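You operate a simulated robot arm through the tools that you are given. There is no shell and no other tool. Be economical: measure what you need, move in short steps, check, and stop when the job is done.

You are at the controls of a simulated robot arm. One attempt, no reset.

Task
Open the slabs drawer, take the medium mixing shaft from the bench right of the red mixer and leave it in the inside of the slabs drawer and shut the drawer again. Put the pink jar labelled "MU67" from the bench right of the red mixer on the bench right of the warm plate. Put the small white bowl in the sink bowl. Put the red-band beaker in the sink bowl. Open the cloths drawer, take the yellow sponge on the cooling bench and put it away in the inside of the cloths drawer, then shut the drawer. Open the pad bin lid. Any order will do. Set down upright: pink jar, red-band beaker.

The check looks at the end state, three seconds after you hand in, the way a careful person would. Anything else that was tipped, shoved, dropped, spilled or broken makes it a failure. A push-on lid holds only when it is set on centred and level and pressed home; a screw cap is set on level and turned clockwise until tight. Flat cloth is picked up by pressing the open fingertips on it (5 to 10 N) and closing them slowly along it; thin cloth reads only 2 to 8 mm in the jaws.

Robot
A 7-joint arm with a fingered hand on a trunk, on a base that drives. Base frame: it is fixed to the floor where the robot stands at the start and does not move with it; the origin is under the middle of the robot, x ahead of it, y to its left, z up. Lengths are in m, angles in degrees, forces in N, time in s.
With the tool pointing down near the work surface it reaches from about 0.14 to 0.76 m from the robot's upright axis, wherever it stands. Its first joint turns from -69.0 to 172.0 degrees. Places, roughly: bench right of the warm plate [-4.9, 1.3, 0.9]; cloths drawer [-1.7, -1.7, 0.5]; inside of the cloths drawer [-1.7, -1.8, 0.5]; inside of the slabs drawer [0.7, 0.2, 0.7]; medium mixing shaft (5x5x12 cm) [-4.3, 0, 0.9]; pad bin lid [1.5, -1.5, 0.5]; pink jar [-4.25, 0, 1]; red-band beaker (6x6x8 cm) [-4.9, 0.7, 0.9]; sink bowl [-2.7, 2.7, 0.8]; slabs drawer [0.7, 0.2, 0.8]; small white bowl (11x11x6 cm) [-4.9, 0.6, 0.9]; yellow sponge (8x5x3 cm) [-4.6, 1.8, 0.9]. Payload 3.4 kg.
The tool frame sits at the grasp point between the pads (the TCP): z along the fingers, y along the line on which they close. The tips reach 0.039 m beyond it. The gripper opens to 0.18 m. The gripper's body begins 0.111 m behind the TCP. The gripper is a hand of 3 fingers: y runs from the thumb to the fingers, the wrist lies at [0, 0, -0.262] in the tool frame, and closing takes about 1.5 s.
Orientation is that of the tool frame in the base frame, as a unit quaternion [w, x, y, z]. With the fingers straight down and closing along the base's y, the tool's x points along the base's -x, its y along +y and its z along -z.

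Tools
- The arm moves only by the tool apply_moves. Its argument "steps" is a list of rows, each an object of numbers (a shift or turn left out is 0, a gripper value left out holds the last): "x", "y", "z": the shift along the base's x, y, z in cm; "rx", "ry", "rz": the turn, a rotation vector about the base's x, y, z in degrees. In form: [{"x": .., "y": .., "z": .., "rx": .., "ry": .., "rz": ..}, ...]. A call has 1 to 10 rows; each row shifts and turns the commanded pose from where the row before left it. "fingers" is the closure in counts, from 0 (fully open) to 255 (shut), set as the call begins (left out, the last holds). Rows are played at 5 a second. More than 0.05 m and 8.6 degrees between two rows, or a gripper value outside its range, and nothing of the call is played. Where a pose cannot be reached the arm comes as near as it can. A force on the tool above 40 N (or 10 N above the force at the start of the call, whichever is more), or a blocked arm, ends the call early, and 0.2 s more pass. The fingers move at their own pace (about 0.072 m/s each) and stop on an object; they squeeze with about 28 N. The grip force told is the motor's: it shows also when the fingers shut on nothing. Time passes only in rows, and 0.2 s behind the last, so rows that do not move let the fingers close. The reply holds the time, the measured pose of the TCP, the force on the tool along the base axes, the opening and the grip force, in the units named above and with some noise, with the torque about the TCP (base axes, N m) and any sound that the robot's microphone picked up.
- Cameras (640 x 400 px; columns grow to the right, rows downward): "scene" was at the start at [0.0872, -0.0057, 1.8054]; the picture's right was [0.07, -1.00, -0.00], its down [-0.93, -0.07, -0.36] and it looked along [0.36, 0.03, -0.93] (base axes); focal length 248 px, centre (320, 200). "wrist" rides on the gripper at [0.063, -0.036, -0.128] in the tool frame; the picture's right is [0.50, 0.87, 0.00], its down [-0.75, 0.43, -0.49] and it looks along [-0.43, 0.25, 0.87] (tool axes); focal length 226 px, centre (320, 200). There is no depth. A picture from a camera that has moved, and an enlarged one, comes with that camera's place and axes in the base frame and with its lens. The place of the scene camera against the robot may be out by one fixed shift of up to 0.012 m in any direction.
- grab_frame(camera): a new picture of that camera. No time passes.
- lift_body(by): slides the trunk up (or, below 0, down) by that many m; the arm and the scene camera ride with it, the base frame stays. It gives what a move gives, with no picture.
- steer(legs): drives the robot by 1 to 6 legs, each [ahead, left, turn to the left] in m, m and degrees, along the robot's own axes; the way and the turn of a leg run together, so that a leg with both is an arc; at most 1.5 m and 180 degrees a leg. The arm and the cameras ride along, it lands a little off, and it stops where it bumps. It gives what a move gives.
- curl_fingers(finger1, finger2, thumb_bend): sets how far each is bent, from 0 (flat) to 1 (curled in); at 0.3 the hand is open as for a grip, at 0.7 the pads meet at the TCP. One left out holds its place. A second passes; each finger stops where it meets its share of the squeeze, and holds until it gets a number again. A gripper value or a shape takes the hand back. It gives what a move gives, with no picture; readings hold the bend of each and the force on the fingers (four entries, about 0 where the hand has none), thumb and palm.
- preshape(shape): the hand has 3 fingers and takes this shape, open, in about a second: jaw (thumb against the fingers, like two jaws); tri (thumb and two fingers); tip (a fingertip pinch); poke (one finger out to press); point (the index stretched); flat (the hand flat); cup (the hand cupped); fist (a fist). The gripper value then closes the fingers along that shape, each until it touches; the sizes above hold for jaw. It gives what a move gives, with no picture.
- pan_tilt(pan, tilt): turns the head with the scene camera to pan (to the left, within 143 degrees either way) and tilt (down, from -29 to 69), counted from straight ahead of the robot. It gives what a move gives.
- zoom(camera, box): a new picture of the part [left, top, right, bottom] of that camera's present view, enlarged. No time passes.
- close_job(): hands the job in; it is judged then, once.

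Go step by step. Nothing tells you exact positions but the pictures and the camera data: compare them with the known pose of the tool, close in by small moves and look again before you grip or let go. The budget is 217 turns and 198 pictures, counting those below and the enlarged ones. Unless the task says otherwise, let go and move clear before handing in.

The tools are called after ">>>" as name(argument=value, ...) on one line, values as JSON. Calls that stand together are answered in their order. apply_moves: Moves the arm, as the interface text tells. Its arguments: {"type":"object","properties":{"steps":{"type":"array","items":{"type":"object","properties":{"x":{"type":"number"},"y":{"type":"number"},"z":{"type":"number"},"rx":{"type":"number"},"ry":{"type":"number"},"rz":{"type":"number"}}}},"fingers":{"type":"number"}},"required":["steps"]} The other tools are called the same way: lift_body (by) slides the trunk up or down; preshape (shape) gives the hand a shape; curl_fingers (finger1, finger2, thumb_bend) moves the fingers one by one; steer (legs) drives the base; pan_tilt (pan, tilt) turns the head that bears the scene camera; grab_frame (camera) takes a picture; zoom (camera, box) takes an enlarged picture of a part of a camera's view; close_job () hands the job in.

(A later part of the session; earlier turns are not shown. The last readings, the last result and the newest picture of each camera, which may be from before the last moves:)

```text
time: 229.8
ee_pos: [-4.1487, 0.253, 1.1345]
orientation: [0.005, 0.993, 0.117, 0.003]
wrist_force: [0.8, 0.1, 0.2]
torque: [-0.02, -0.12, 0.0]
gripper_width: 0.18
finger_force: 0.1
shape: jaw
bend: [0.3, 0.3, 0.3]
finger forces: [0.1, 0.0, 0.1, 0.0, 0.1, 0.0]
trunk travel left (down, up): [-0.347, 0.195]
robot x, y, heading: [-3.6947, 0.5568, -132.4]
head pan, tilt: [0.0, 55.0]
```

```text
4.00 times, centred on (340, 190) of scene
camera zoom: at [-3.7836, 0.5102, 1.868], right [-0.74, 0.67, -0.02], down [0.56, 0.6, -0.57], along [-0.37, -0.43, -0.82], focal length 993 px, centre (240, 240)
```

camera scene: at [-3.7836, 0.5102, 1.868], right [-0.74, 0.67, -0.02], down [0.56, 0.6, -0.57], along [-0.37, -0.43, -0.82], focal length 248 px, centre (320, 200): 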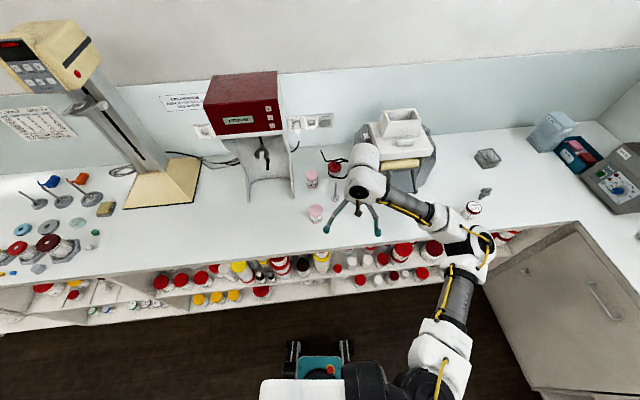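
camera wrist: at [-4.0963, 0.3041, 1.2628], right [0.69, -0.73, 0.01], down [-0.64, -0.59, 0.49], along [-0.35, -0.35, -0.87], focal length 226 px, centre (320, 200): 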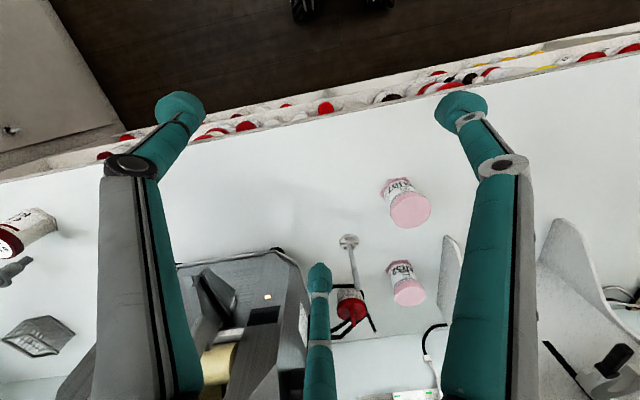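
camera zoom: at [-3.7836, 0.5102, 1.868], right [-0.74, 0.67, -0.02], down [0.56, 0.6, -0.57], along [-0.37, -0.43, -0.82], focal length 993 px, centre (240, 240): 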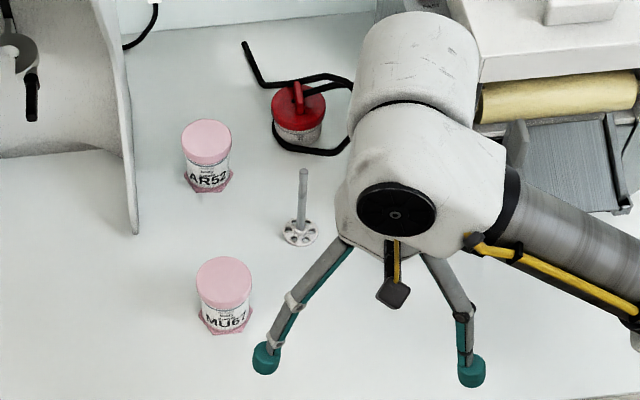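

MU67 is confirmed, jar at about (−4.13, 0.075), lid top near 0.975. Moving above it.

>>> apply_moves(steps=[{"x": 0.4, "y": -3.56, "z": -1.7}, {"x": 0.4, "y": -3.56, "z": -1.7}, {"x": 0.4, "y": -3.56, "z": -1.7}, {"x": 0.4, "y": -3.56, "z": -1.7}, {"x": 0.3, "y": -3.56, "z": -1.7}], fingers=90)

>>> grab_frame(camera="wrist")

```text
time: 231.0
ee_pos: [-4.1048, 0.0547, 1.053]
orientation: [-0.003, 0.993, 0.117, -0.006]
wrist_force: [0.5, -0.8, 0.3]
torque: [-0.01, 0.04, 0.01]
gripper_width: 0.1171
finger_force: 0.0
shape: jaw
bend: [0.66, 0.66, 0.66]
finger forces: [0.1, 0.1, 0.1, 0.0, 0.0, 0.1]
trunk travel left (down, up): [-0.347, 0.195]
robot x, y, heading: [-3.6989, 0.5509, -132.3]
head pan, tilt: [0.0, 55.0]
```

```text
104 pictures are left
camera wrist: at [-4.0497, 0.1033, 1.1807], right [0.69, -0.73, -0.01], down [-0.63, -0.6, 0.5], along [-0.37, -0.33, -0.87], focal length 226 px, centre (320, 200)
```

wrist: 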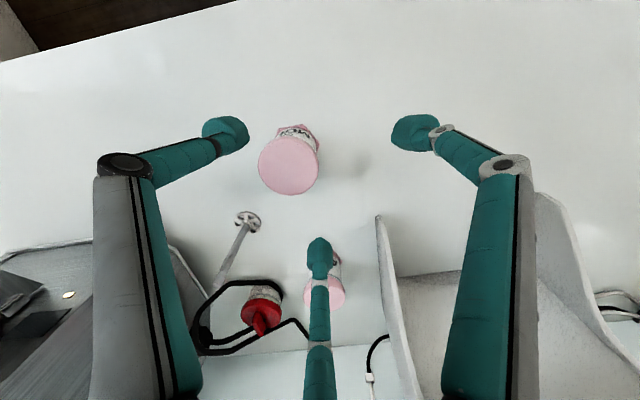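

>>> apply_moves(steps=[{"x": -1.2, "y": 0.9}, {"x": -1.1, "y": 0.9}, {"z": -2.5}, {"z": -2.5}, {"z": -2.5}, {"z": -2.2}])

>>> grab_frame(camera="wrist")

```text
time: 232.4
ee_pos: [-4.1384, 0.082, 0.9545]
orientation: [0.0, 0.993, 0.116, -0.003]
wrist_force: [0.5, 0.0, -0.3]
torque: [0.01, -0.03, -0.02]
gripper_width: 0.1167
finger_force: 0.0
shape: jaw
bend: [0.66, 0.66, 0.66]
finger forces: [0.0, 0.0, 0.0, 0.0, 0.1, 0.0]
trunk travel left (down, up): [-0.347, 0.195]
robot x, y, heading: [-3.6962, 0.5495, -132.4]
head pan, tilt: [0.0, 55.0]
```

```text
103 pictures are left
camera wrist: at [-4.0845, 0.1335, 1.0825], right [0.69, -0.73, 0.0], down [-0.63, -0.6, 0.5], along [-0.36, -0.34, -0.87], focal length 226 px, centre (320, 200)
```

wrist: 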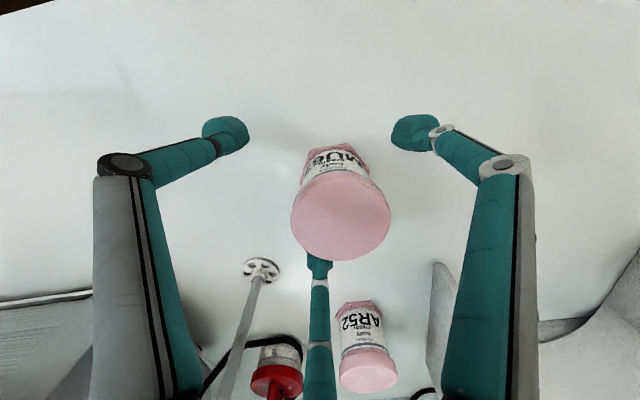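

>>> apply_moves(steps=[{"x": 0.8, "y": -0.8}, {}])

>>> apply_moves(steps=[{}, {}, {}, {}, {}], fingers=255)

>>> grab_frame(camera="wrist")

```text
time: 233.0
ee_pos: [-4.13, 0.076, 0.9562]
orientation: [0.001, 0.993, 0.116, -0.002]
wrist_force: [0.0, -0.4, 0.5]
torque: [0.01, 0.0, 0.04]
gripper_width: 0.1168
finger_force: 0.0
shape: jaw
bend: [0.66, 0.66, 0.66]
finger forces: [0.1, 0.0, 0.1, 0.1, 0.0, 0.0]
trunk travel left (down, up): [-0.347, 0.195]
robot x, y, heading: [-3.698, 0.553, -132.3]
head pan, tilt: [0.0, 55.0]
```

```text
time: 234.2
ee_pos: [-4.1268, 0.0711, 0.9562]
orientation: [0.001, 0.993, 0.116, -0.004]
wrist_force: [0.6, -0.3, 0.8]
torque: [0.03, 0.04, -0.03]
gripper_width: 0.0454
finger_force: 28.0
shape: jaw
bend: [0.72, 0.72, 0.75]
finger forces: [24.9, 23.5, 0.0, 0.0, 26.0, 0.0]
trunk travel left (down, up): [-0.347, 0.195]
robot x, y, heading: [-3.6974, 0.5507, -132.4]
head pan, tilt: [0.0, 55.0]
```

```text
102 pictures are left
camera wrist: at [-4.0728, 0.1227, 1.0835], right [0.69, -0.73, 0.0], down [-0.63, -0.6, 0.5], along [-0.36, -0.34, -0.87], focal length 226 px, centre (320, 200)
```

wrist: 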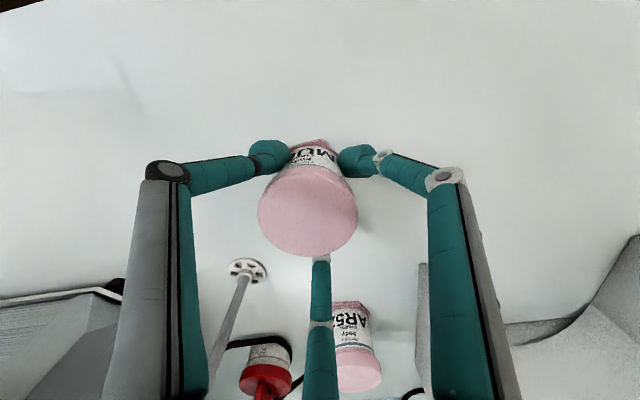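

Jar is held firmly. Lift, back off, and turn toward the warm plate.

>>> apply_moves(steps=[{"z": 1}, {"z": 3}, {"z": 4}, {"z": 4}, {"z": 4}])

>>> steer(legs=[[-0.35, 0, 0], [0, 0, -84.6], [0.4, 0, 0]])

>>> grab_frame(camera="scene")

>>> grab_frame(camera="wrist")

```text
time: 235.4
ee_pos: [-4.1262, 0.0763, 1.1159]
orientation: [0.001, 0.993, 0.116, -0.003]
wrist_force: [0.0, 0.0, -1.1]
torque: [0.0, -0.02, 0.02]
gripper_width: 0.0453
finger_force: 27.8
shape: jaw
bend: [0.72, 0.72, 0.75]
finger forces: [24.9, 23.5, 0.0, 0.0, 26.0, 0.0]
trunk travel left (down, up): [-0.347, 0.195]
robot x, y, heading: [-3.6963, 0.5524, -132.2]
head pan, tilt: [0.0, 55.0]
```

```text
time: 243.5
ee_pos: [-4.2655, 1.4618, 1.1147]
orientation: [-0.001, 0.804, -0.595, -0.002]
wrist_force: [-0.2, -0.7, -0.6]
torque: [-0.01, 0.02, 0.02]
gripper_width: 0.0451
finger_force: 27.5
shape: jaw
bend: [0.72, 0.72, 0.75]
finger forces: [24.6, 23.3, 0.0, 0.0, 25.5, 0.0]
trunk travel left (down, up): [-0.347, 0.195]
robot x, y, heading: [-3.7591, 1.0625, 141.3]
head pan, tilt: [0.0, 55.0]
```

```text
101 pictures are left
camera scene: at [-3.8313, 1.1166, 1.8683], right [0.62, 0.78, 0.0], down [0.64, -0.51, -0.57], along [-0.45, 0.35, -0.82], focal length 248 px, centre (320, 200)
```

scene: 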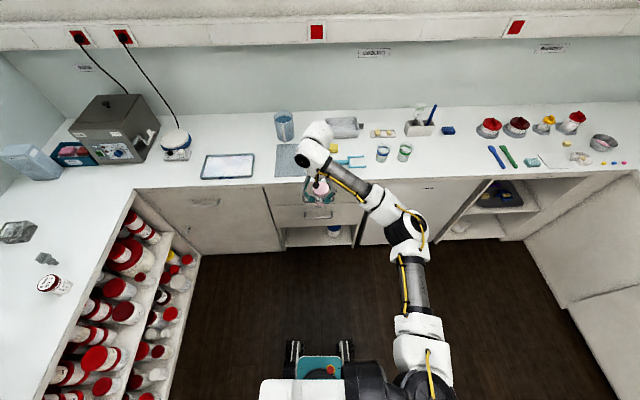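

```text
100 pictures are left
camera wrist: at [-4.2115, 1.4127, 1.2429], right [-0.68, -0.73, 0.0], down [-0.64, 0.59, 0.5], along [-0.36, 0.34, -0.87], focal length 226 px, centre (320, 200)
```

wrist: 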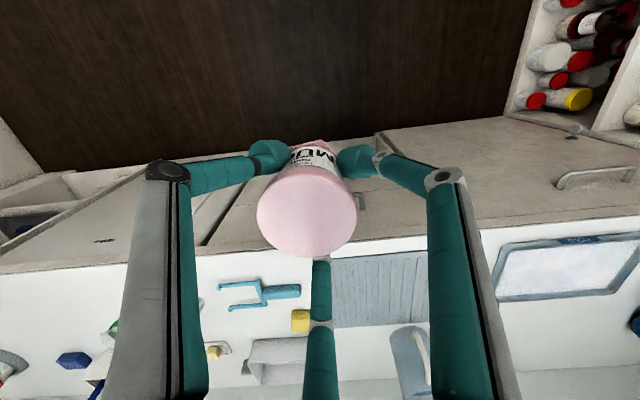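

>>> zoom(camera="scene", box=[60, 80, 300, 230])

```text
2.67 times, centred on (180, 155) of scene
camera zoom: at [-3.8313, 1.1166, 1.8683], right [0.62, 0.78, 0.0], down [0.64, -0.51, -0.57], along [-0.45, 0.35, -0.82], focal length 662 px, centre (693, 320)
```

zoom: 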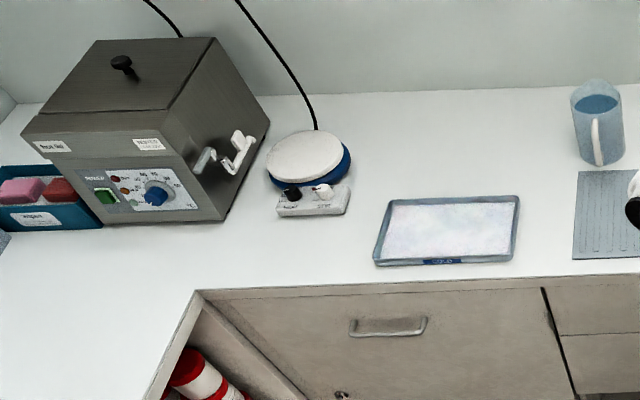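

I'll set the jar on the free bench just right of the warm plate, behind the cold tray's left edge: about (−5.0, 1.32). Driving closer.

>>> steer(legs=[[0.0, 0.445, 0], [0.42, 0, 0]])

>>> zoom(camera="scene", box=[200, 80, 440, 230])

>>> grab_frame(camera="wrist")

```text
time: 248.4
ee_pos: [-4.8846, 1.3486, 1.1164]
orientation: [-0.006, 0.806, -0.592, -0.004]
wrist_force: [-0.1, 0.0, -1.0]
torque: [0.0, -0.03, -0.02]
gripper_width: 0.045
finger_force: 28.2
shape: jaw
bend: [0.72, 0.72, 0.75]
finger forces: [24.8, 23.3, 0.1, 0.0, 25.6, 0.0]
trunk travel left (down, up): [-0.347, 0.195]
robot x, y, heading: [-4.3769, 0.9585, 141.6]
head pan, tilt: [0.0, 55.0]
```

```text
2.67 times, centred on (320, 155) of scene
camera zoom: at [-4.4556, 1.0011, 1.8683], right [0.62, 0.79, 0.01], down [0.65, -0.51, -0.57], along [-0.44, 0.36, -0.82], focal length 662 px, centre (320, 320)
```

zoom: 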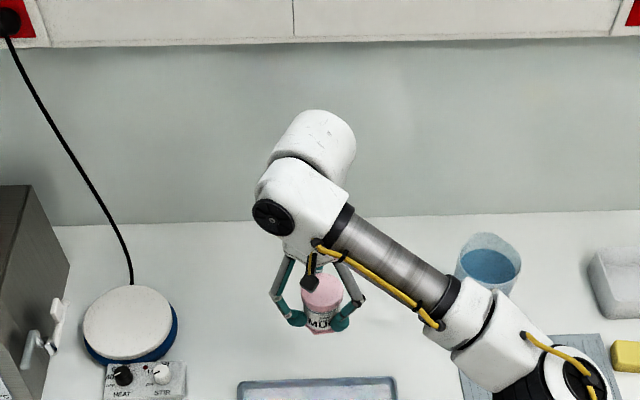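

```text
97 pictures are left
camera wrist: at [-4.8313, 1.2982, 1.2445], right [-0.68, -0.74, -0.01], down [-0.64, 0.58, 0.5], along [-0.36, 0.35, -0.87], focal length 226 px, centre (320, 200)
```

wrist: 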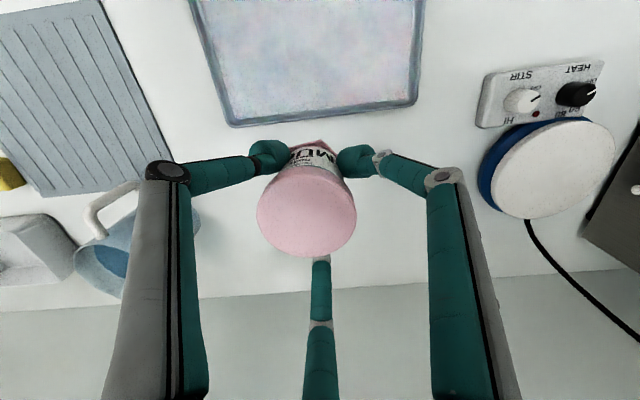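

>>> apply_moves(steps=[{"x": -3.7, "y": -0.9}, {"x": -3.7, "y": -0.9}, {"x": -3.7, "y": -0.9}, {"z": -4}])

>>> grab_frame(camera="wrist")

>>> grab_frame(camera="scene")

```text
time: 249.4
ee_pos: [-4.987, 1.3314, 1.0778]
orientation: [0.0, 0.806, -0.592, -0.004]
wrist_force: [-1.0, 1.4, -0.8]
torque: [-0.07, -0.03, -0.02]
gripper_width: 0.045
finger_force: 28.0
shape: jaw
bend: [0.72, 0.72, 0.75]
finger forces: [24.6, 23.3, 0.0, 0.0, 25.4, 0.1]
trunk travel left (down, up): [-0.347, 0.195]
robot x, y, heading: [-4.3741, 0.9637, 141.8]
head pan, tilt: [0.0, 55.0]
```

```text
96 pictures are left
camera wrist: at [-4.9327, 1.2821, 1.2044], right [-0.68, -0.74, 0.0], down [-0.64, 0.59, 0.5], along [-0.37, 0.34, -0.87], focal length 226 px, centre (320, 200)
```

wrist: 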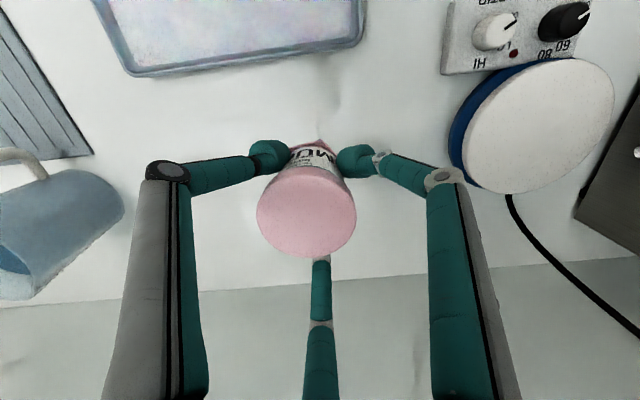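

```text
95 pictures are left
camera scene: at [-4.4496, 1.0152, 1.868], right [0.62, 0.79, 0.0], down [0.65, -0.51, -0.57], along [-0.45, 0.35, -0.82], focal length 248 px, centre (320, 200)
```

scene: 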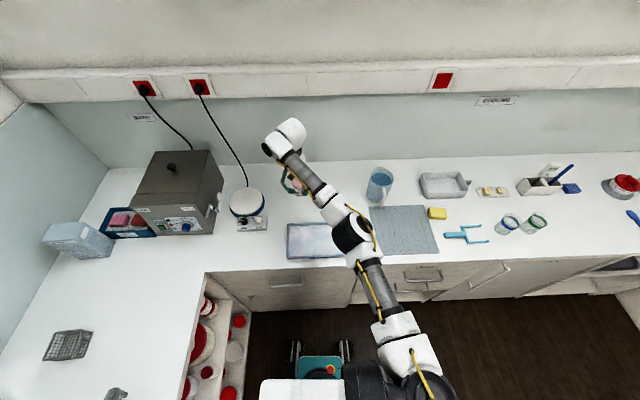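

>>> apply_moves(steps=[{"x": 0.8, "y": -0.6, "z": -3}, {"x": 0.8, "y": -0.6, "z": -3}, {"z": -3}, {"z": -1.2}])

>>> grab_frame(camera="wrist")

>>> zoom(camera="scene", box=[200, 110, 440, 260])

```text
time: 250.4
ee_pos: [-4.9663, 1.3193, 0.9771]
orientation: [0.001, 0.805, -0.593, -0.005]
wrist_force: [0.0, 0.7, -1.1]
torque: [-0.09, 0.01, 0.0]
gripper_width: 0.0448
finger_force: 28.3
shape: jaw
bend: [0.72, 0.72, 0.75]
finger forces: [24.6, 23.3, 0.0, 0.0, 25.5, 0.0]
trunk travel left (down, up): [-0.347, 0.195]
robot x, y, heading: [-4.3755, 0.9621, 141.6]
head pan, tilt: [0.0, 55.0]
```

```text
94 pictures are left
camera wrist: at [-4.9121, 1.2705, 1.1044], right [-0.68, -0.73, 0.0], down [-0.64, 0.59, 0.5], along [-0.37, 0.34, -0.87], focal length 226 px, centre (320, 200)
```

wrist: 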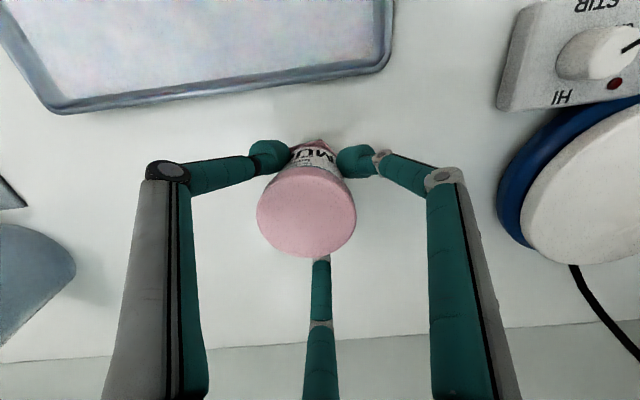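

```text
2.67 times, centred on (320, 185) of scene
camera zoom: at [-4.4389, 1.0223, 1.8683], right [0.62, 0.78, -0.01], down [0.64, -0.51, -0.57], along [-0.45, 0.35, -0.82], focal length 662 px, centre (320, 240)
```

zoom: 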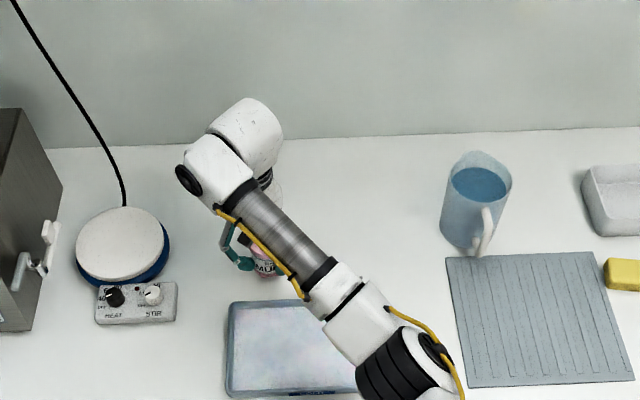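

>>> apply_moves(steps=[{"z": -0.8}, {"z": -0.6}])

>>> apply_moves(steps=[{"z": -0.4}, {"z": -0.3}])

```text
time: 251.0
ee_pos: [-4.9724, 1.3107, 0.9629]
orientation: [-0.004, 0.806, -0.592, -0.005]
wrist_force: [-1.2, 0.1, -1.2]
torque: [0.02, -0.01, 0.01]
gripper_width: 0.0448
finger_force: 27.7
shape: jaw
bend: [0.72, 0.72, 0.75]
finger forces: [24.5, 23.2, 0.0, 0.1, 25.5, 0.0]
trunk travel left (down, up): [-0.347, 0.195]
robot x, y, heading: [-4.3736, 0.9625, 141.6]
head pan, tilt: [0.0, 55.0]
```

```text
time: 251.6
ee_pos: [-4.976, 1.3082, 0.9559]
orientation: [-0.006, 0.806, -0.592, -0.006]
wrist_force: [0.7, 0.8, -0.3]
torque: [0.05, -0.1, 0.02]
gripper_width: 0.045
finger_force: 27.8
shape: jaw
bend: [0.72, 0.72, 0.75]
finger forces: [24.6, 23.3, 0.0, 0.1, 25.6, 0.0]
trunk travel left (down, up): [-0.347, 0.195]
robot x, y, heading: [-4.3742, 0.9614, 141.7]
head pan, tilt: [0.0, 55.0]
```

>>> apply_moves(steps=[{"z": -0.3}])

>>> grab_frame(camera="wrist")

```text
time: 252.0
ee_pos: [-4.9721, 1.3139, 0.9547]
orientation: [-0.002, 0.806, -0.592, -0.006]
wrist_force: [-1.2, -2.7, 10.2]
torque: [-0.07, -0.01, -0.03]
gripper_width: 0.0449
finger_force: 28.3
shape: jaw
bend: [0.72, 0.72, 0.75]
finger forces: [27.5, 24.8, 0.0, 0.0, 25.8, 0.1]
trunk travel left (down, up): [-0.347, 0.195]
robot x, y, heading: [-4.3807, 0.9615, 142.0]
head pan, tilt: [0.0, 55.0]
```

```text
92 pictures are left
camera wrist: at [-4.9168, 1.2644, 1.0818], right [-0.68, -0.74, 0.0], down [-0.64, 0.58, 0.5], along [-0.37, 0.34, -0.86], focal length 226 px, centre (320, 200)
```

wrist: 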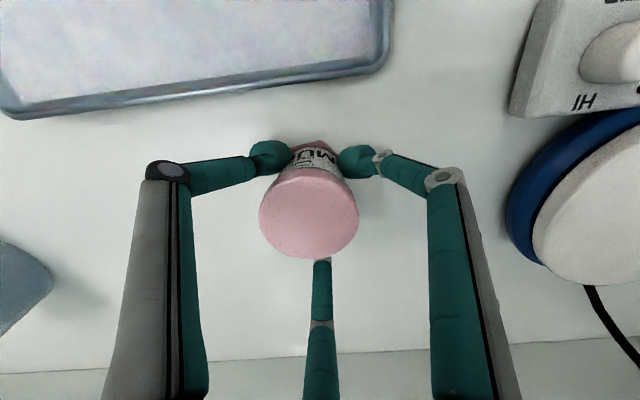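

Touching the bench with a clear spot around it. Release and rise.

>>> apply_moves(steps=[{}, {}, {}, {}, {"z": 2}, {"z": 3}, {"z": 4}, {"z": 4}, {"z": 4}], fingers=115)

>>> grab_frame(camera="wrist")

>>> grab_frame(camera="scene")

```text
time: 254.0
ee_pos: [-4.9728, 1.3125, 1.1222]
orientation: [-0.002, 0.806, -0.592, -0.005]
wrist_force: [-0.5, -0.6, -0.6]
torque: [-0.02, -0.02, 0.0]
gripper_width: 0.0984
finger_force: 0.1
shape: jaw
bend: [0.7, 0.7, 0.71]
finger forces: [0.0, 0.0, 0.0, 0.0, 0.0, 0.1]
trunk travel left (down, up): [-0.347, 0.195]
robot x, y, heading: [-4.379, 0.9597, 141.8]
head pan, tilt: [0.0, 55.0]
```

```text
91 pictures are left
camera wrist: at [-4.9195, 1.2625, 1.2501], right [-0.68, -0.74, 0.0], down [-0.64, 0.58, 0.5], along [-0.37, 0.34, -0.87], focal length 226 px, centre (320, 200)
```

wrist: 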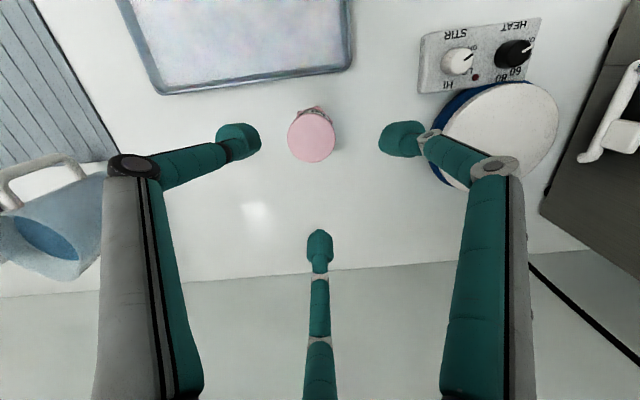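

```text
90 pictures are left
camera scene: at [-4.4458, 1.01, 1.8685], right [0.62, 0.79, 0.0], down [0.64, -0.51, -0.57], along [-0.45, 0.35, -0.82], focal length 248 px, centre (320, 200)
```

scene: 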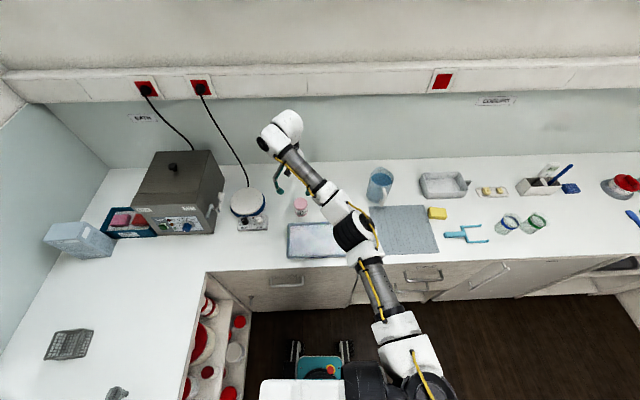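

Jar stands right of the warm plate. Next the sponge at about (−4.585, 1.79); I'll back off, shift right and come in above it.

>>> steer(legs=[[-0.3, 0, 0], [0, -0.56, 0], [0.22, 0, 0]])

>>> grab_frame(camera="wrist")

>>> grab_frame(camera="scene")

```text
time: 260.2
ee_pos: [-4.5604, 1.7099, 1.1206]
orientation: [-0.003, 0.804, -0.594, -0.004]
wrist_force: [-0.3, -0.6, -0.4]
torque: [-0.01, -0.03, -0.03]
gripper_width: 0.0983
finger_force: 0.1
shape: jaw
bend: [0.7, 0.7, 0.71]
finger forces: [0.1, 0.1, 0.0, 0.0, 0.0, 0.1]
trunk travel left (down, up): [-0.347, 0.195]
robot x, y, heading: [-3.9588, 1.3575, 141.4]
head pan, tilt: [0.0, 55.0]
```

```text
89 pictures are left
camera wrist: at [-4.5059, 1.6595, 1.2486], right [-0.68, -0.73, -0.01], down [-0.64, 0.59, 0.5], along [-0.36, 0.34, -0.87], focal length 226 px, centre (320, 200)
```

wrist: 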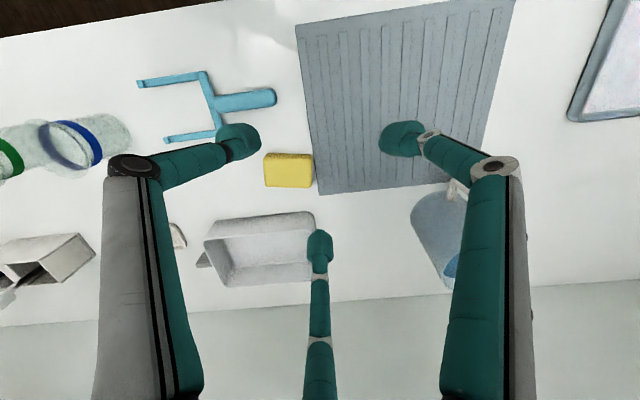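

```text
88 pictures are left
camera scene: at [-4.0334, 1.4061, 1.8683], right [0.62, 0.78, 0.0], down [0.64, -0.51, -0.57], along [-0.45, 0.35, -0.82], focal length 248 px, centre (320, 200)
```

scene: 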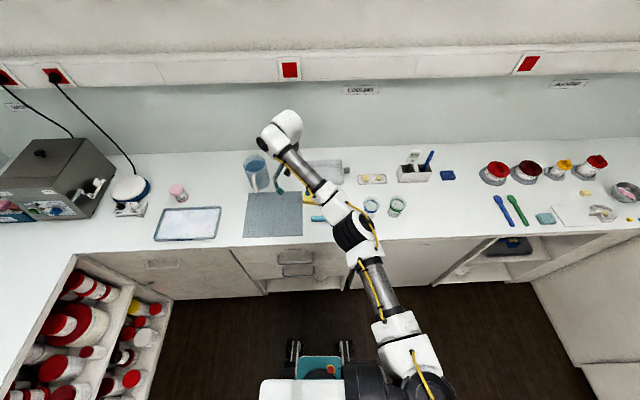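

>>> apply_moves(steps=[{"rz": 7.2, "x": -0.2, "y": 1.5, "z": -1}, {"rz": 7.2, "x": -0.2, "y": 1.5, "z": -1}, {"rz": 7.2, "x": -0.2, "y": 1.5, "z": -1}, {"rz": 7.2, "x": -0.2, "y": 1.5, "z": -1}, {"rz": 7.2, "x": -0.2, "y": 1.5, "z": -2}, {"z": -2}], fingers=80)

>>> grab_frame(camera="wrist")

```text
time: 261.6
ee_pos: [-4.5699, 1.7828, 1.0444]
orientation: [-0.001, 0.949, -0.316, -0.007]
wrist_force: [0.3, -0.1, 0.4]
torque: [0.03, 0.0, -0.02]
gripper_width: 0.123
finger_force: 0.0
shape: jaw
bend: [0.64, 0.64, 0.64]
finger forces: [0.0, 0.0, 0.0, 0.0, 0.1, 0.1]
trunk travel left (down, up): [-0.347, 0.195]
robot x, y, heading: [-3.9626, 1.3562, 141.5]
head pan, tilt: [0.0, 55.0]
```

```text
87 pictures are left
camera wrist: at [-4.4959, 1.7737, 1.1709], right [-0.12, -0.99, -0.01], down [-0.86, 0.1, 0.5], along [-0.5, 0.06, -0.86], focal length 226 px, centre (320, 200)
```

wrist: 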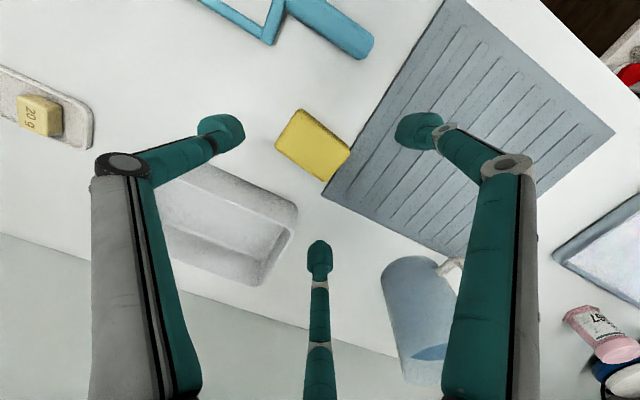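

>>> apply_moves(steps=[{"x": 0.1, "y": 0.8, "z": -2.5}, {"z": -2.5}, {"z": -2.5}, {"z": -1.7}])

>>> grab_frame(camera="wrist")

```text
time: 262.6
ee_pos: [-4.5683, 1.7931, 0.9539]
orientation: [-0.002, 0.948, -0.317, -0.007]
wrist_force: [-0.2, -0.1, 0.0]
torque: [0.01, -0.03, -0.01]
gripper_width: 0.1229
finger_force: 0.0
shape: jaw
bend: [0.64, 0.64, 0.64]
finger forces: [0.0, 0.1, 0.1, 0.0, 0.1, 0.1]
trunk travel left (down, up): [-0.347, 0.195]
robot x, y, heading: [-3.9626, 1.3563, 141.4]
head pan, tilt: [0.0, 55.0]
```

```text
86 pictures are left
camera wrist: at [-4.494, 1.784, 1.0809], right [-0.12, -0.99, -0.01], down [-0.86, 0.1, 0.5], along [-0.5, 0.07, -0.86], focal length 226 px, centre (320, 200)
```

wrist: 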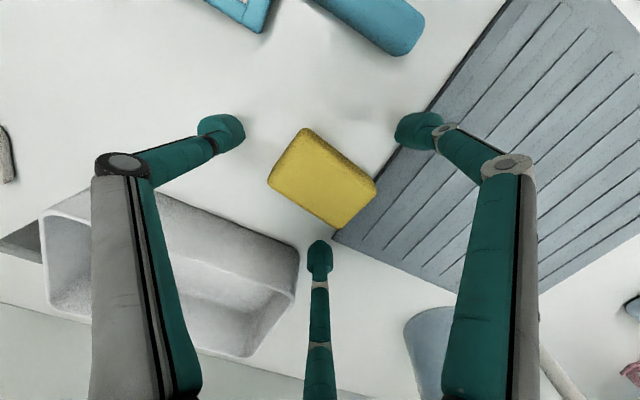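

With the closing line along the sponge's length the two fingers would straddle it, so I'll rise and turn the hand about 90° to grip across the short side.

>>> apply_moves(steps=[{"z": 4}, {"z": 4}, {"rz": -7.75}, {"rz": -7.75}, {"rz": -7.75}, {"rz": -7.75}, {"rz": -7.75}, {"rz": -7.75}])

>>> apply_moves(steps=[{"rz": -7.75}, {"rz": -7.75}, {"rz": -7.75}, {"rz": -7.75}, {"rz": -7.75}, {"rz": -7.75}])

>>> grab_frame(camera="wrist")

>>> grab_frame(camera="scene")

```text
time: 264.4
ee_pos: [-4.5688, 1.7918, 1.0323]
orientation: [-0.005, 0.746, -0.666, -0.006]
wrist_force: [0.1, 0.5, 0.1]
torque: [-0.02, 0.01, 0.03]
gripper_width: 0.1232
finger_force: 0.0
shape: jaw
bend: [0.64, 0.64, 0.64]
finger forces: [0.0, 0.0, 0.0, 0.0, 0.0, 0.1]
trunk travel left (down, up): [-0.347, 0.195]
robot x, y, heading: [-3.9604, 1.3532, 141.5]
head pan, tilt: [0.0, 55.0]
```

```text
time: 265.8
ee_pos: [-4.5685, 1.7922, 1.0324]
orientation: [0.006, -0.421, 0.907, 0.003]
wrist_force: [-0.3, -0.3, -0.3]
torque: [-0.02, 0.01, -0.01]
gripper_width: 0.1231
finger_force: 0.1
shape: jaw
bend: [0.64, 0.64, 0.64]
finger forces: [0.0, 0.0, 0.0, 0.0, 0.1, 0.1]
trunk travel left (down, up): [-0.347, 0.195]
robot x, y, heading: [-3.9564, 1.3566, 141.9]
head pan, tilt: [0.0, 55.0]
```

```text
85 pictures are left
camera wrist: at [-4.5815, 1.7195, 1.1586], right [-0.98, 0.17, -0.01], down [0.15, 0.85, 0.5], along [0.09, 0.49, -0.86], focal length 226 px, centre (320, 200)
```

wrist: 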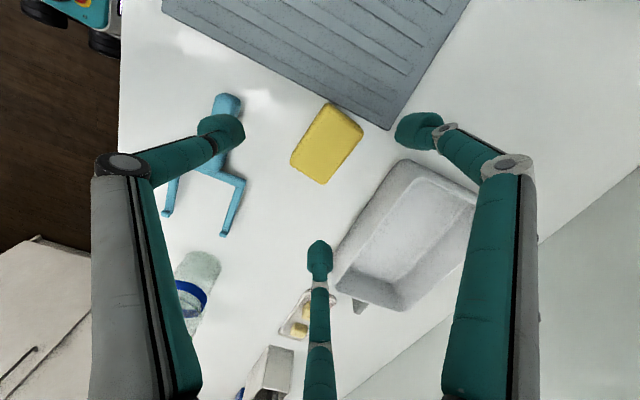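

```text
84 pictures are left
camera scene: at [-4.033, 1.4061, 1.8683], right [0.62, 0.78, 0.0], down [0.64, -0.51, -0.57], along [-0.45, 0.35, -0.82], focal length 248 px, centre (320, 200)
```

scene: 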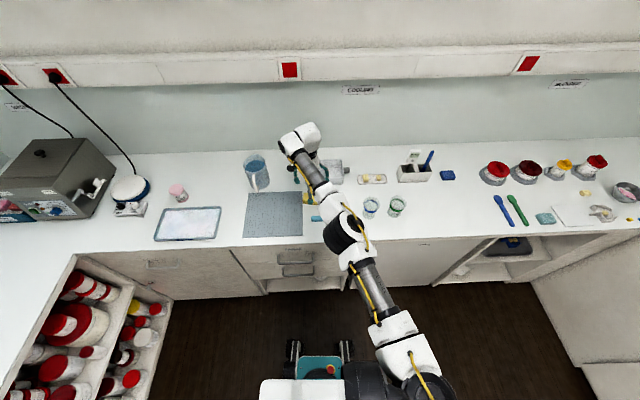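

>>> apply_moves(steps=[{"x": -0.8, "y": -0.6}, {}, {"z": -2.5}, {"z": -2.5}, {"z": -2}, {"z": -1}], fingers=138)

>>> grab_frame(camera="wrist")

```text
time: 267.3
ee_pos: [-4.5751, 1.7846, 0.9642]
orientation: [0.005, -0.424, 0.906, 0.015]
wrist_force: [1.8, 0.7, 31.7]
torque: [1.49, -0.41, -0.1]
gripper_width: 0.0829
finger_force: 0.1
shape: jaw
bend: [0.71, 0.74, 0.73]
finger forces: [0.1, 31.5, 0.0, 0.0, 0.1, 0.0]
out of reach, approached as far as the arm can: row 1
trunk travel left (down, up): [-0.347, 0.195]
robot x, y, heading: [-3.9635, 1.3567, 141.6]
head pan, tilt: [0.0, 55.0]
stopped in row 6: the force on the tool passed its limit at 42 N (the readings are from after the stop); the commanded pose is now the measured one
```

```text
83 pictures are left
camera wrist: at [-4.5857, 1.7096, 1.0896], right [-0.99, 0.17, 0.01], down [0.15, 0.84, 0.52], along [0.08, 0.51, -0.85], focal length 226 px, centre (320, 200)
```

wrist: 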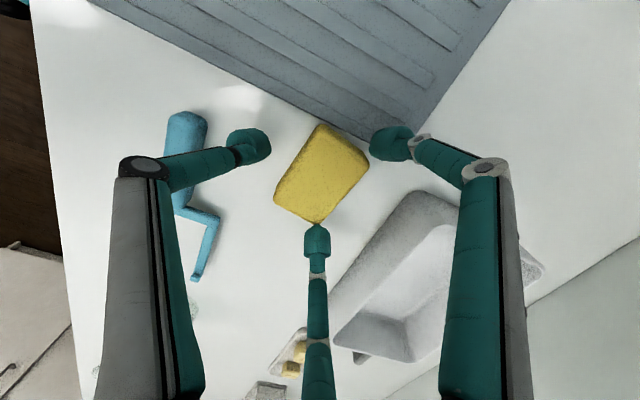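

A finger landed on the sponge's edge at the limit of reach. I'll rise, bring the base a bit nearer, and re-centre.

>>> apply_moves(steps=[{"z": 2}, {"z": 4}, {"x": 3, "y": -2.4}, {"x": 3, "y": -2.4}])

>>> steer(legs=[[0.08, 0, 0]])

>>> grab_frame(camera="wrist")

```text
time: 268.3
ee_pos: [-4.5067, 1.738, 1.0205]
orientation: [0.003, -0.419, 0.908, 0.011]
wrist_force: [0.9, 0.2, 1.0]
torque: [-0.04, 0.07, 0.02]
gripper_width: 0.0827
finger_force: 0.0
shape: jaw
bend: [0.71, 0.71, 0.73]
finger forces: [0.1, 0.0, 0.1, 0.1, 0.0, 0.0]
trunk travel left (down, up): [-0.347, 0.195]
robot x, y, heading: [-3.9602, 1.3573, 141.6]
head pan, tilt: [0.0, 55.0]
```

```text
time: 269.3
ee_pos: [-4.58, 1.779, 1.0189]
orientation: [0.007, -0.425, 0.905, 0.01]
wrist_force: [-0.4, 0.4, -0.7]
torque: [0.0, 0.0, 0.0]
gripper_width: 0.0826
finger_force: 0.2
shape: jaw
bend: [0.71, 0.71, 0.73]
finger forces: [0.1, 0.0, 0.0, 0.0, 0.1, 0.1]
trunk travel left (down, up): [-0.347, 0.195]
robot x, y, heading: [-4.0229, 1.4058, 141.3]
head pan, tilt: [0.0, 55.0]
```

```text
82 pictures are left
camera wrist: at [-4.5914, 1.7057, 1.1442], right [-0.99, 0.17, 0.0], down [0.15, 0.85, 0.51], along [0.09, 0.51, -0.86], focal length 226 px, centre (320, 200)
```

wrist: 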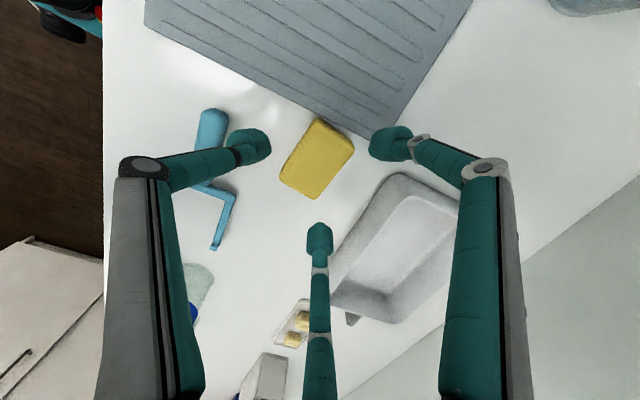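

>>> apply_moves(steps=[{}, {}, {"z": -2.5}, {"z": -2}, {"z": -1.5}], fingers=108)

>>> grab_frame(camera="wrist")

```text
time: 270.5
ee_pos: [-4.5755, 1.7765, 0.9608]
orientation: [0.005, -0.424, 0.906, 0.015]
wrist_force: [0.9, 4.2, 9.9]
torque: [0.87, -0.18, -0.01]
gripper_width: 0.1068
finger_force: 0.1
shape: jaw
bend: [0.7, 0.67, 0.7]
finger forces: [0.0, 11.0, 0.1, 0.0, 0.0, 0.1]
trunk travel left (down, up): [-0.347, 0.195]
robot x, y, heading: [-4.0222, 1.4038, 141.7]
head pan, tilt: [0.0, 55.0]
```

```text
81 pictures are left
camera wrist: at [-4.5871, 1.7021, 1.0877], right [-0.99, 0.17, 0.01], down [0.15, 0.84, 0.52], along [0.08, 0.51, -0.86], focal length 226 px, centre (320, 200)
```

wrist: 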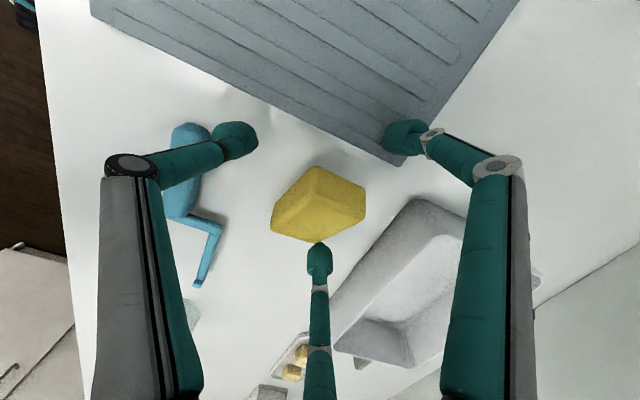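

>>> apply_moves(steps=[{"z": 3}, {"z": 3}])

>>> grab_frame(camera="wrist")

```text
time: 271.1
ee_pos: [-4.5773, 1.7787, 1.0178]
orientation: [0.007, -0.424, 0.906, 0.013]
wrist_force: [0.3, -1.1, -0.1]
torque: [0.01, 0.02, 0.05]
gripper_width: 0.1035
finger_force: 0.0
shape: jaw
bend: [0.7, 0.69, 0.7]
finger forces: [0.0, 0.1, 0.0, 0.1, 0.0, 0.0]
trunk travel left (down, up): [-0.347, 0.195]
robot x, y, heading: [-4.0253, 1.4042, 141.2]
head pan, tilt: [0.0, 55.0]
```

```text
80 pictures are left
camera wrist: at [-4.5888, 1.7043, 1.1442], right [-0.99, 0.17, 0.0], down [0.15, 0.84, 0.52], along [0.09, 0.51, -0.86], focal length 226 px, centre (320, 200)
```

wrist: 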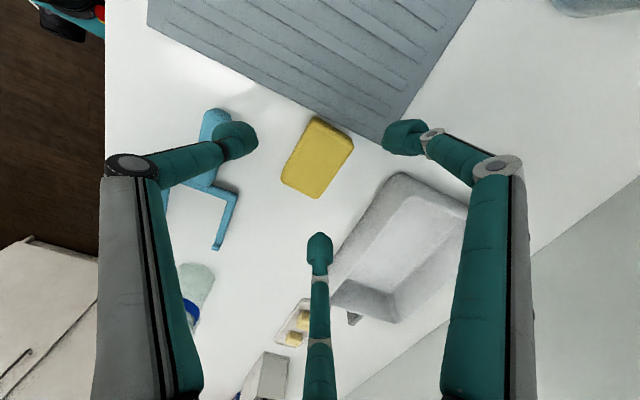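

The two fingers are spread too wide for this small block in the jaw shape. I'll try the "tip" pinch shape and see where the tips sit.

>>> preshape(shape="tip")

>>> grab_frame(camera="wrist")

```text
time: 272.0
ee_pos: [-4.5767, 1.7785, 1.0188]
orientation: [0.006, -0.424, 0.906, 0.012]
wrist_force: [-0.4, -0.1, -0.6]
torque: [0.02, 0.01, 0.03]
gripper_width: 0.18
finger_force: 0.0
shape: tip
bend: [0.3, 0.3, 0.3]
finger forces: [0.0, 0.0, 0.0, 0.1, 0.0, 0.1]
trunk travel left (down, up): [-0.347, 0.195]
robot x, y, heading: [-4.021, 1.405, 141.4]
head pan, tilt: [0.0, 55.0]
```

```text
79 pictures are left
camera wrist: at [-4.5884, 1.7054, 1.1444], right [-0.99, 0.17, 0.0], down [0.15, 0.84, 0.52], along [0.08, 0.51, -0.86], focal length 226 px, centre (320, 200)
```

wrist: 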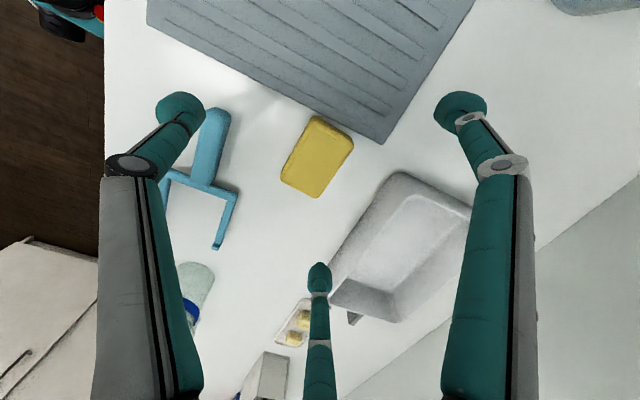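

The hand is really a three-point gripper whose mid-point is about 1.2 cm toward the thumb. I'll offset accordingly, level the tool, and open wider for the descent.

>>> preshape(shape="jaw")

>>> apply_moves(steps=[{"x": -0.4, "y": 1.2, "rx": -1.7}, {}, {"z": -2}, {"z": -2}], fingers=60)

>>> grab_frame(camera="wrist")

```text
time: 272.9
ee_pos: [-4.5767, 1.7801, 1.0183]
orientation: [0.007, -0.424, 0.906, 0.012]
wrist_force: [0.5, -0.6, 0.4]
torque: [-0.04, 0.02, 0.02]
gripper_width: 0.1798
finger_force: 0.0
shape: jaw
bend: [0.3, 0.3, 0.3]
finger forces: [0.0, 0.0, 0.0, 0.0, 0.0, 0.0]
trunk travel left (down, up): [-0.347, 0.195]
robot x, y, heading: [-4.0264, 1.4049, 141.6]
head pan, tilt: [0.0, 55.0]
```

```text
time: 273.9
ee_pos: [-4.58, 1.7903, 0.9801]
orientation: [0.0, -0.424, 0.906, -0.001]
wrist_force: [0.3, -0.3, -0.7]
torque: [0.06, 0.01, 0.0]
gripper_width: 0.138
finger_force: 0.0
shape: jaw
bend: [0.58, 0.58, 0.58]
finger forces: [0.1, 0.0, 0.0, 0.1, 0.0, 0.0]
trunk travel left (down, up): [-0.347, 0.195]
robot x, y, heading: [-4.0235, 1.4049, 141.5]
head pan, tilt: [0.0, 55.0]
```

```text
78 pictures are left
camera wrist: at [-4.5929, 1.7197, 1.1087], right [-0.99, 0.17, 0.0], down [0.15, 0.86, 0.49], along [0.09, 0.48, -0.87], focal length 226 px, centre (320, 200)
```

wrist: 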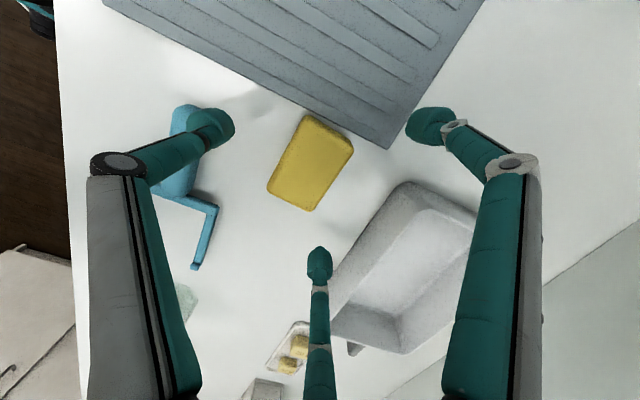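

>>> apply_moves(steps=[{"z": -1.5}, {"z": -1}])

>>> grab_frame(camera="wrist")

```text
time: 274.5
ee_pos: [-4.5806, 1.7901, 0.9549]
orientation: [0.0, -0.425, 0.905, -0.001]
wrist_force: [0.3, 0.1, 0.0]
torque: [0.0, 0.01, 0.01]
gripper_width: 0.1379
finger_force: 0.0
shape: jaw
bend: [0.58, 0.58, 0.58]
finger forces: [0.0, 0.0, 0.1, 0.2, 0.0, 0.0]
trunk travel left (down, up): [-0.347, 0.195]
robot x, y, heading: [-4.0215, 1.4049, 141.5]
head pan, tilt: [0.0, 55.0]
```

```text
77 pictures are left
camera wrist: at [-4.593, 1.7194, 1.0826], right [-0.99, 0.17, 0.0], down [0.15, 0.86, 0.49], along [0.08, 0.48, -0.87], focal length 226 px, centre (320, 200)
```

wrist: 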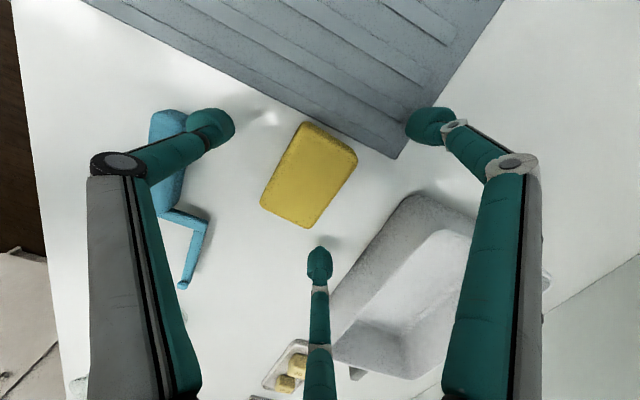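

>>> apply_moves(steps=[{"z": -0.6}])

>>> apply_moves(steps=[{}, {}, {}, {}, {}, {}], fingers=255)

>>> grab_frame(camera="wrist")

```text
time: 274.9
ee_pos: [-4.5815, 1.7913, 0.9494]
orientation: [-0.001, -0.424, 0.906, 0.0]
wrist_force: [-0.9, -0.7, 0.2]
torque: [-0.05, -0.01, 0.04]
gripper_width: 0.1381
finger_force: 0.1
shape: jaw
bend: [0.58, 0.58, 0.58]
finger forces: [0.0, 0.0, 0.0, 0.0, 0.0, 0.1]
trunk travel left (down, up): [-0.347, 0.195]
robot x, y, heading: [-4.0228, 1.408, 141.3]
head pan, tilt: [0.0, 55.0]
```

```text
time: 276.3
ee_pos: [-4.5799, 1.7898, 0.9491]
orientation: [0.0, -0.424, 0.906, -0.002]
wrist_force: [-0.5, -0.5, 0.9]
torque: [0.0, -0.01, -0.02]
gripper_width: 0.049
finger_force: 27.8
shape: jaw
bend: [0.73, 0.73, 0.74]
finger forces: [22.0, 20.2, 0.0, 0.1, 27.1, 0.0]
trunk travel left (down, up): [-0.347, 0.195]
robot x, y, heading: [-4.0239, 1.4069, 141.5]
head pan, tilt: [0.0, 55.0]
```

```text
76 pictures are left
camera wrist: at [-4.5931, 1.7195, 1.0778], right [-0.99, 0.17, 0.0], down [0.15, 0.86, 0.49], along [0.08, 0.48, -0.87], focal length 226 px, centre (320, 200)
```

wrist: 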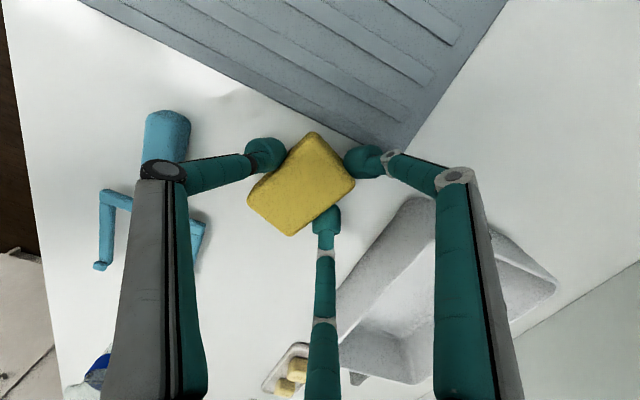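

A solid three-point grip on the sponge. Lift and drive back along the room to the cloths drawer.

>>> apply_moves(steps=[{"z": 2}, {"z": 3}, {"z": 4}, {"z": 4}, {"x": 3, "y": -2.4}, {"x": 3, "y": -2.4}])

>>> steer(legs=[[-1.5, 0, 0], [-1.5, 0, 0], [-1.1, 0, 0], [0, 0, 40.5]])

>>> pan_tilt(pan=10, tilt=60)

>>> grab_frame(camera="scene")

>>> grab_frame(camera="wrist")

```text
time: 277.7
ee_pos: [-4.5195, 1.7404, 1.0804]
orientation: [0.0, -0.424, 0.906, -0.002]
wrist_force: [0.0, 0.2, -0.5]
torque: [-0.03, 0.03, -0.02]
gripper_width: 0.0485
finger_force: 28.1
shape: jaw
bend: [0.73, 0.73, 0.74]
finger forces: [21.7, 20.0, 0.1, 0.0, 27.0, 0.0]
trunk travel left (down, up): [-0.347, 0.195]
robot x, y, heading: [-4.0255, 1.4081, 141.5]
head pan, tilt: [0.0, 55.0]
```

```text
time: 299.6
ee_pos: [-1.2164, -1.1285, 1.08]
orientation: [0.0, 0.743, -0.669, 0.002]
wrist_force: [0.8, 0.0, 0.0]
torque: [-0.01, 0.01, -0.04]
gripper_width: 0.0485
finger_force: 28.0
shape: jaw
bend: [0.73, 0.73, 0.74]
finger forces: [21.6, 20.0, 0.0, 0.0, 26.7, 0.0]
trunk travel left (down, up): [-0.347, 0.195]
robot x, y, heading: [-0.6267, -1.0017, -172.7]
head pan, tilt: [0.0, 55.0]
```

```text
time: 300.3
ee_pos: [-1.2126, -1.1294, 1.0816]
orientation: [0.0, 0.744, -0.669, 0.001]
wrist_force: [-0.1, -0.1, -0.6]
torque: [-0.01, 0.01, 0.0]
gripper_width: 0.0484
finger_force: 28.5
shape: jaw
bend: [0.73, 0.73, 0.74]
finger forces: [21.7, 20.1, 0.1, 0.0, 26.8, 0.1]
trunk travel left (down, up): [-0.347, 0.195]
robot x, y, heading: [-0.6321, -1.0032, -172.9]
head pan, tilt: [10.0, 60.0]
```

```text
75 pictures are left
camera scene: at [-0.713, -1.0253, 1.8624], right [-0.3, 0.95, 0.0], down [0.83, 0.26, -0.5], along [-0.47, -0.15, -0.87], focal length 248 px, centre (320, 200)
```

scene: 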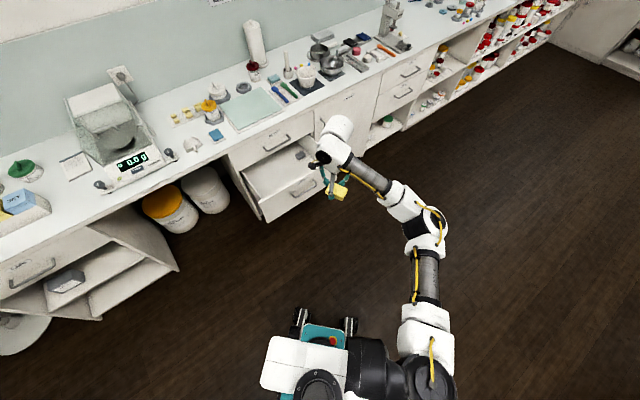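

```text
74 pictures are left
camera wrist: at [-1.17, -1.1877, 1.2096], right [-0.81, -0.59, 0.0], down [-0.51, 0.7, 0.49], along [-0.29, 0.4, -0.87], focal length 226 px, centre (320, 200)
```

wrist: 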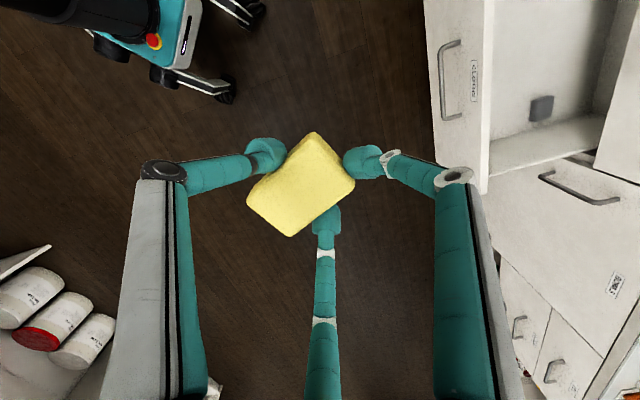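

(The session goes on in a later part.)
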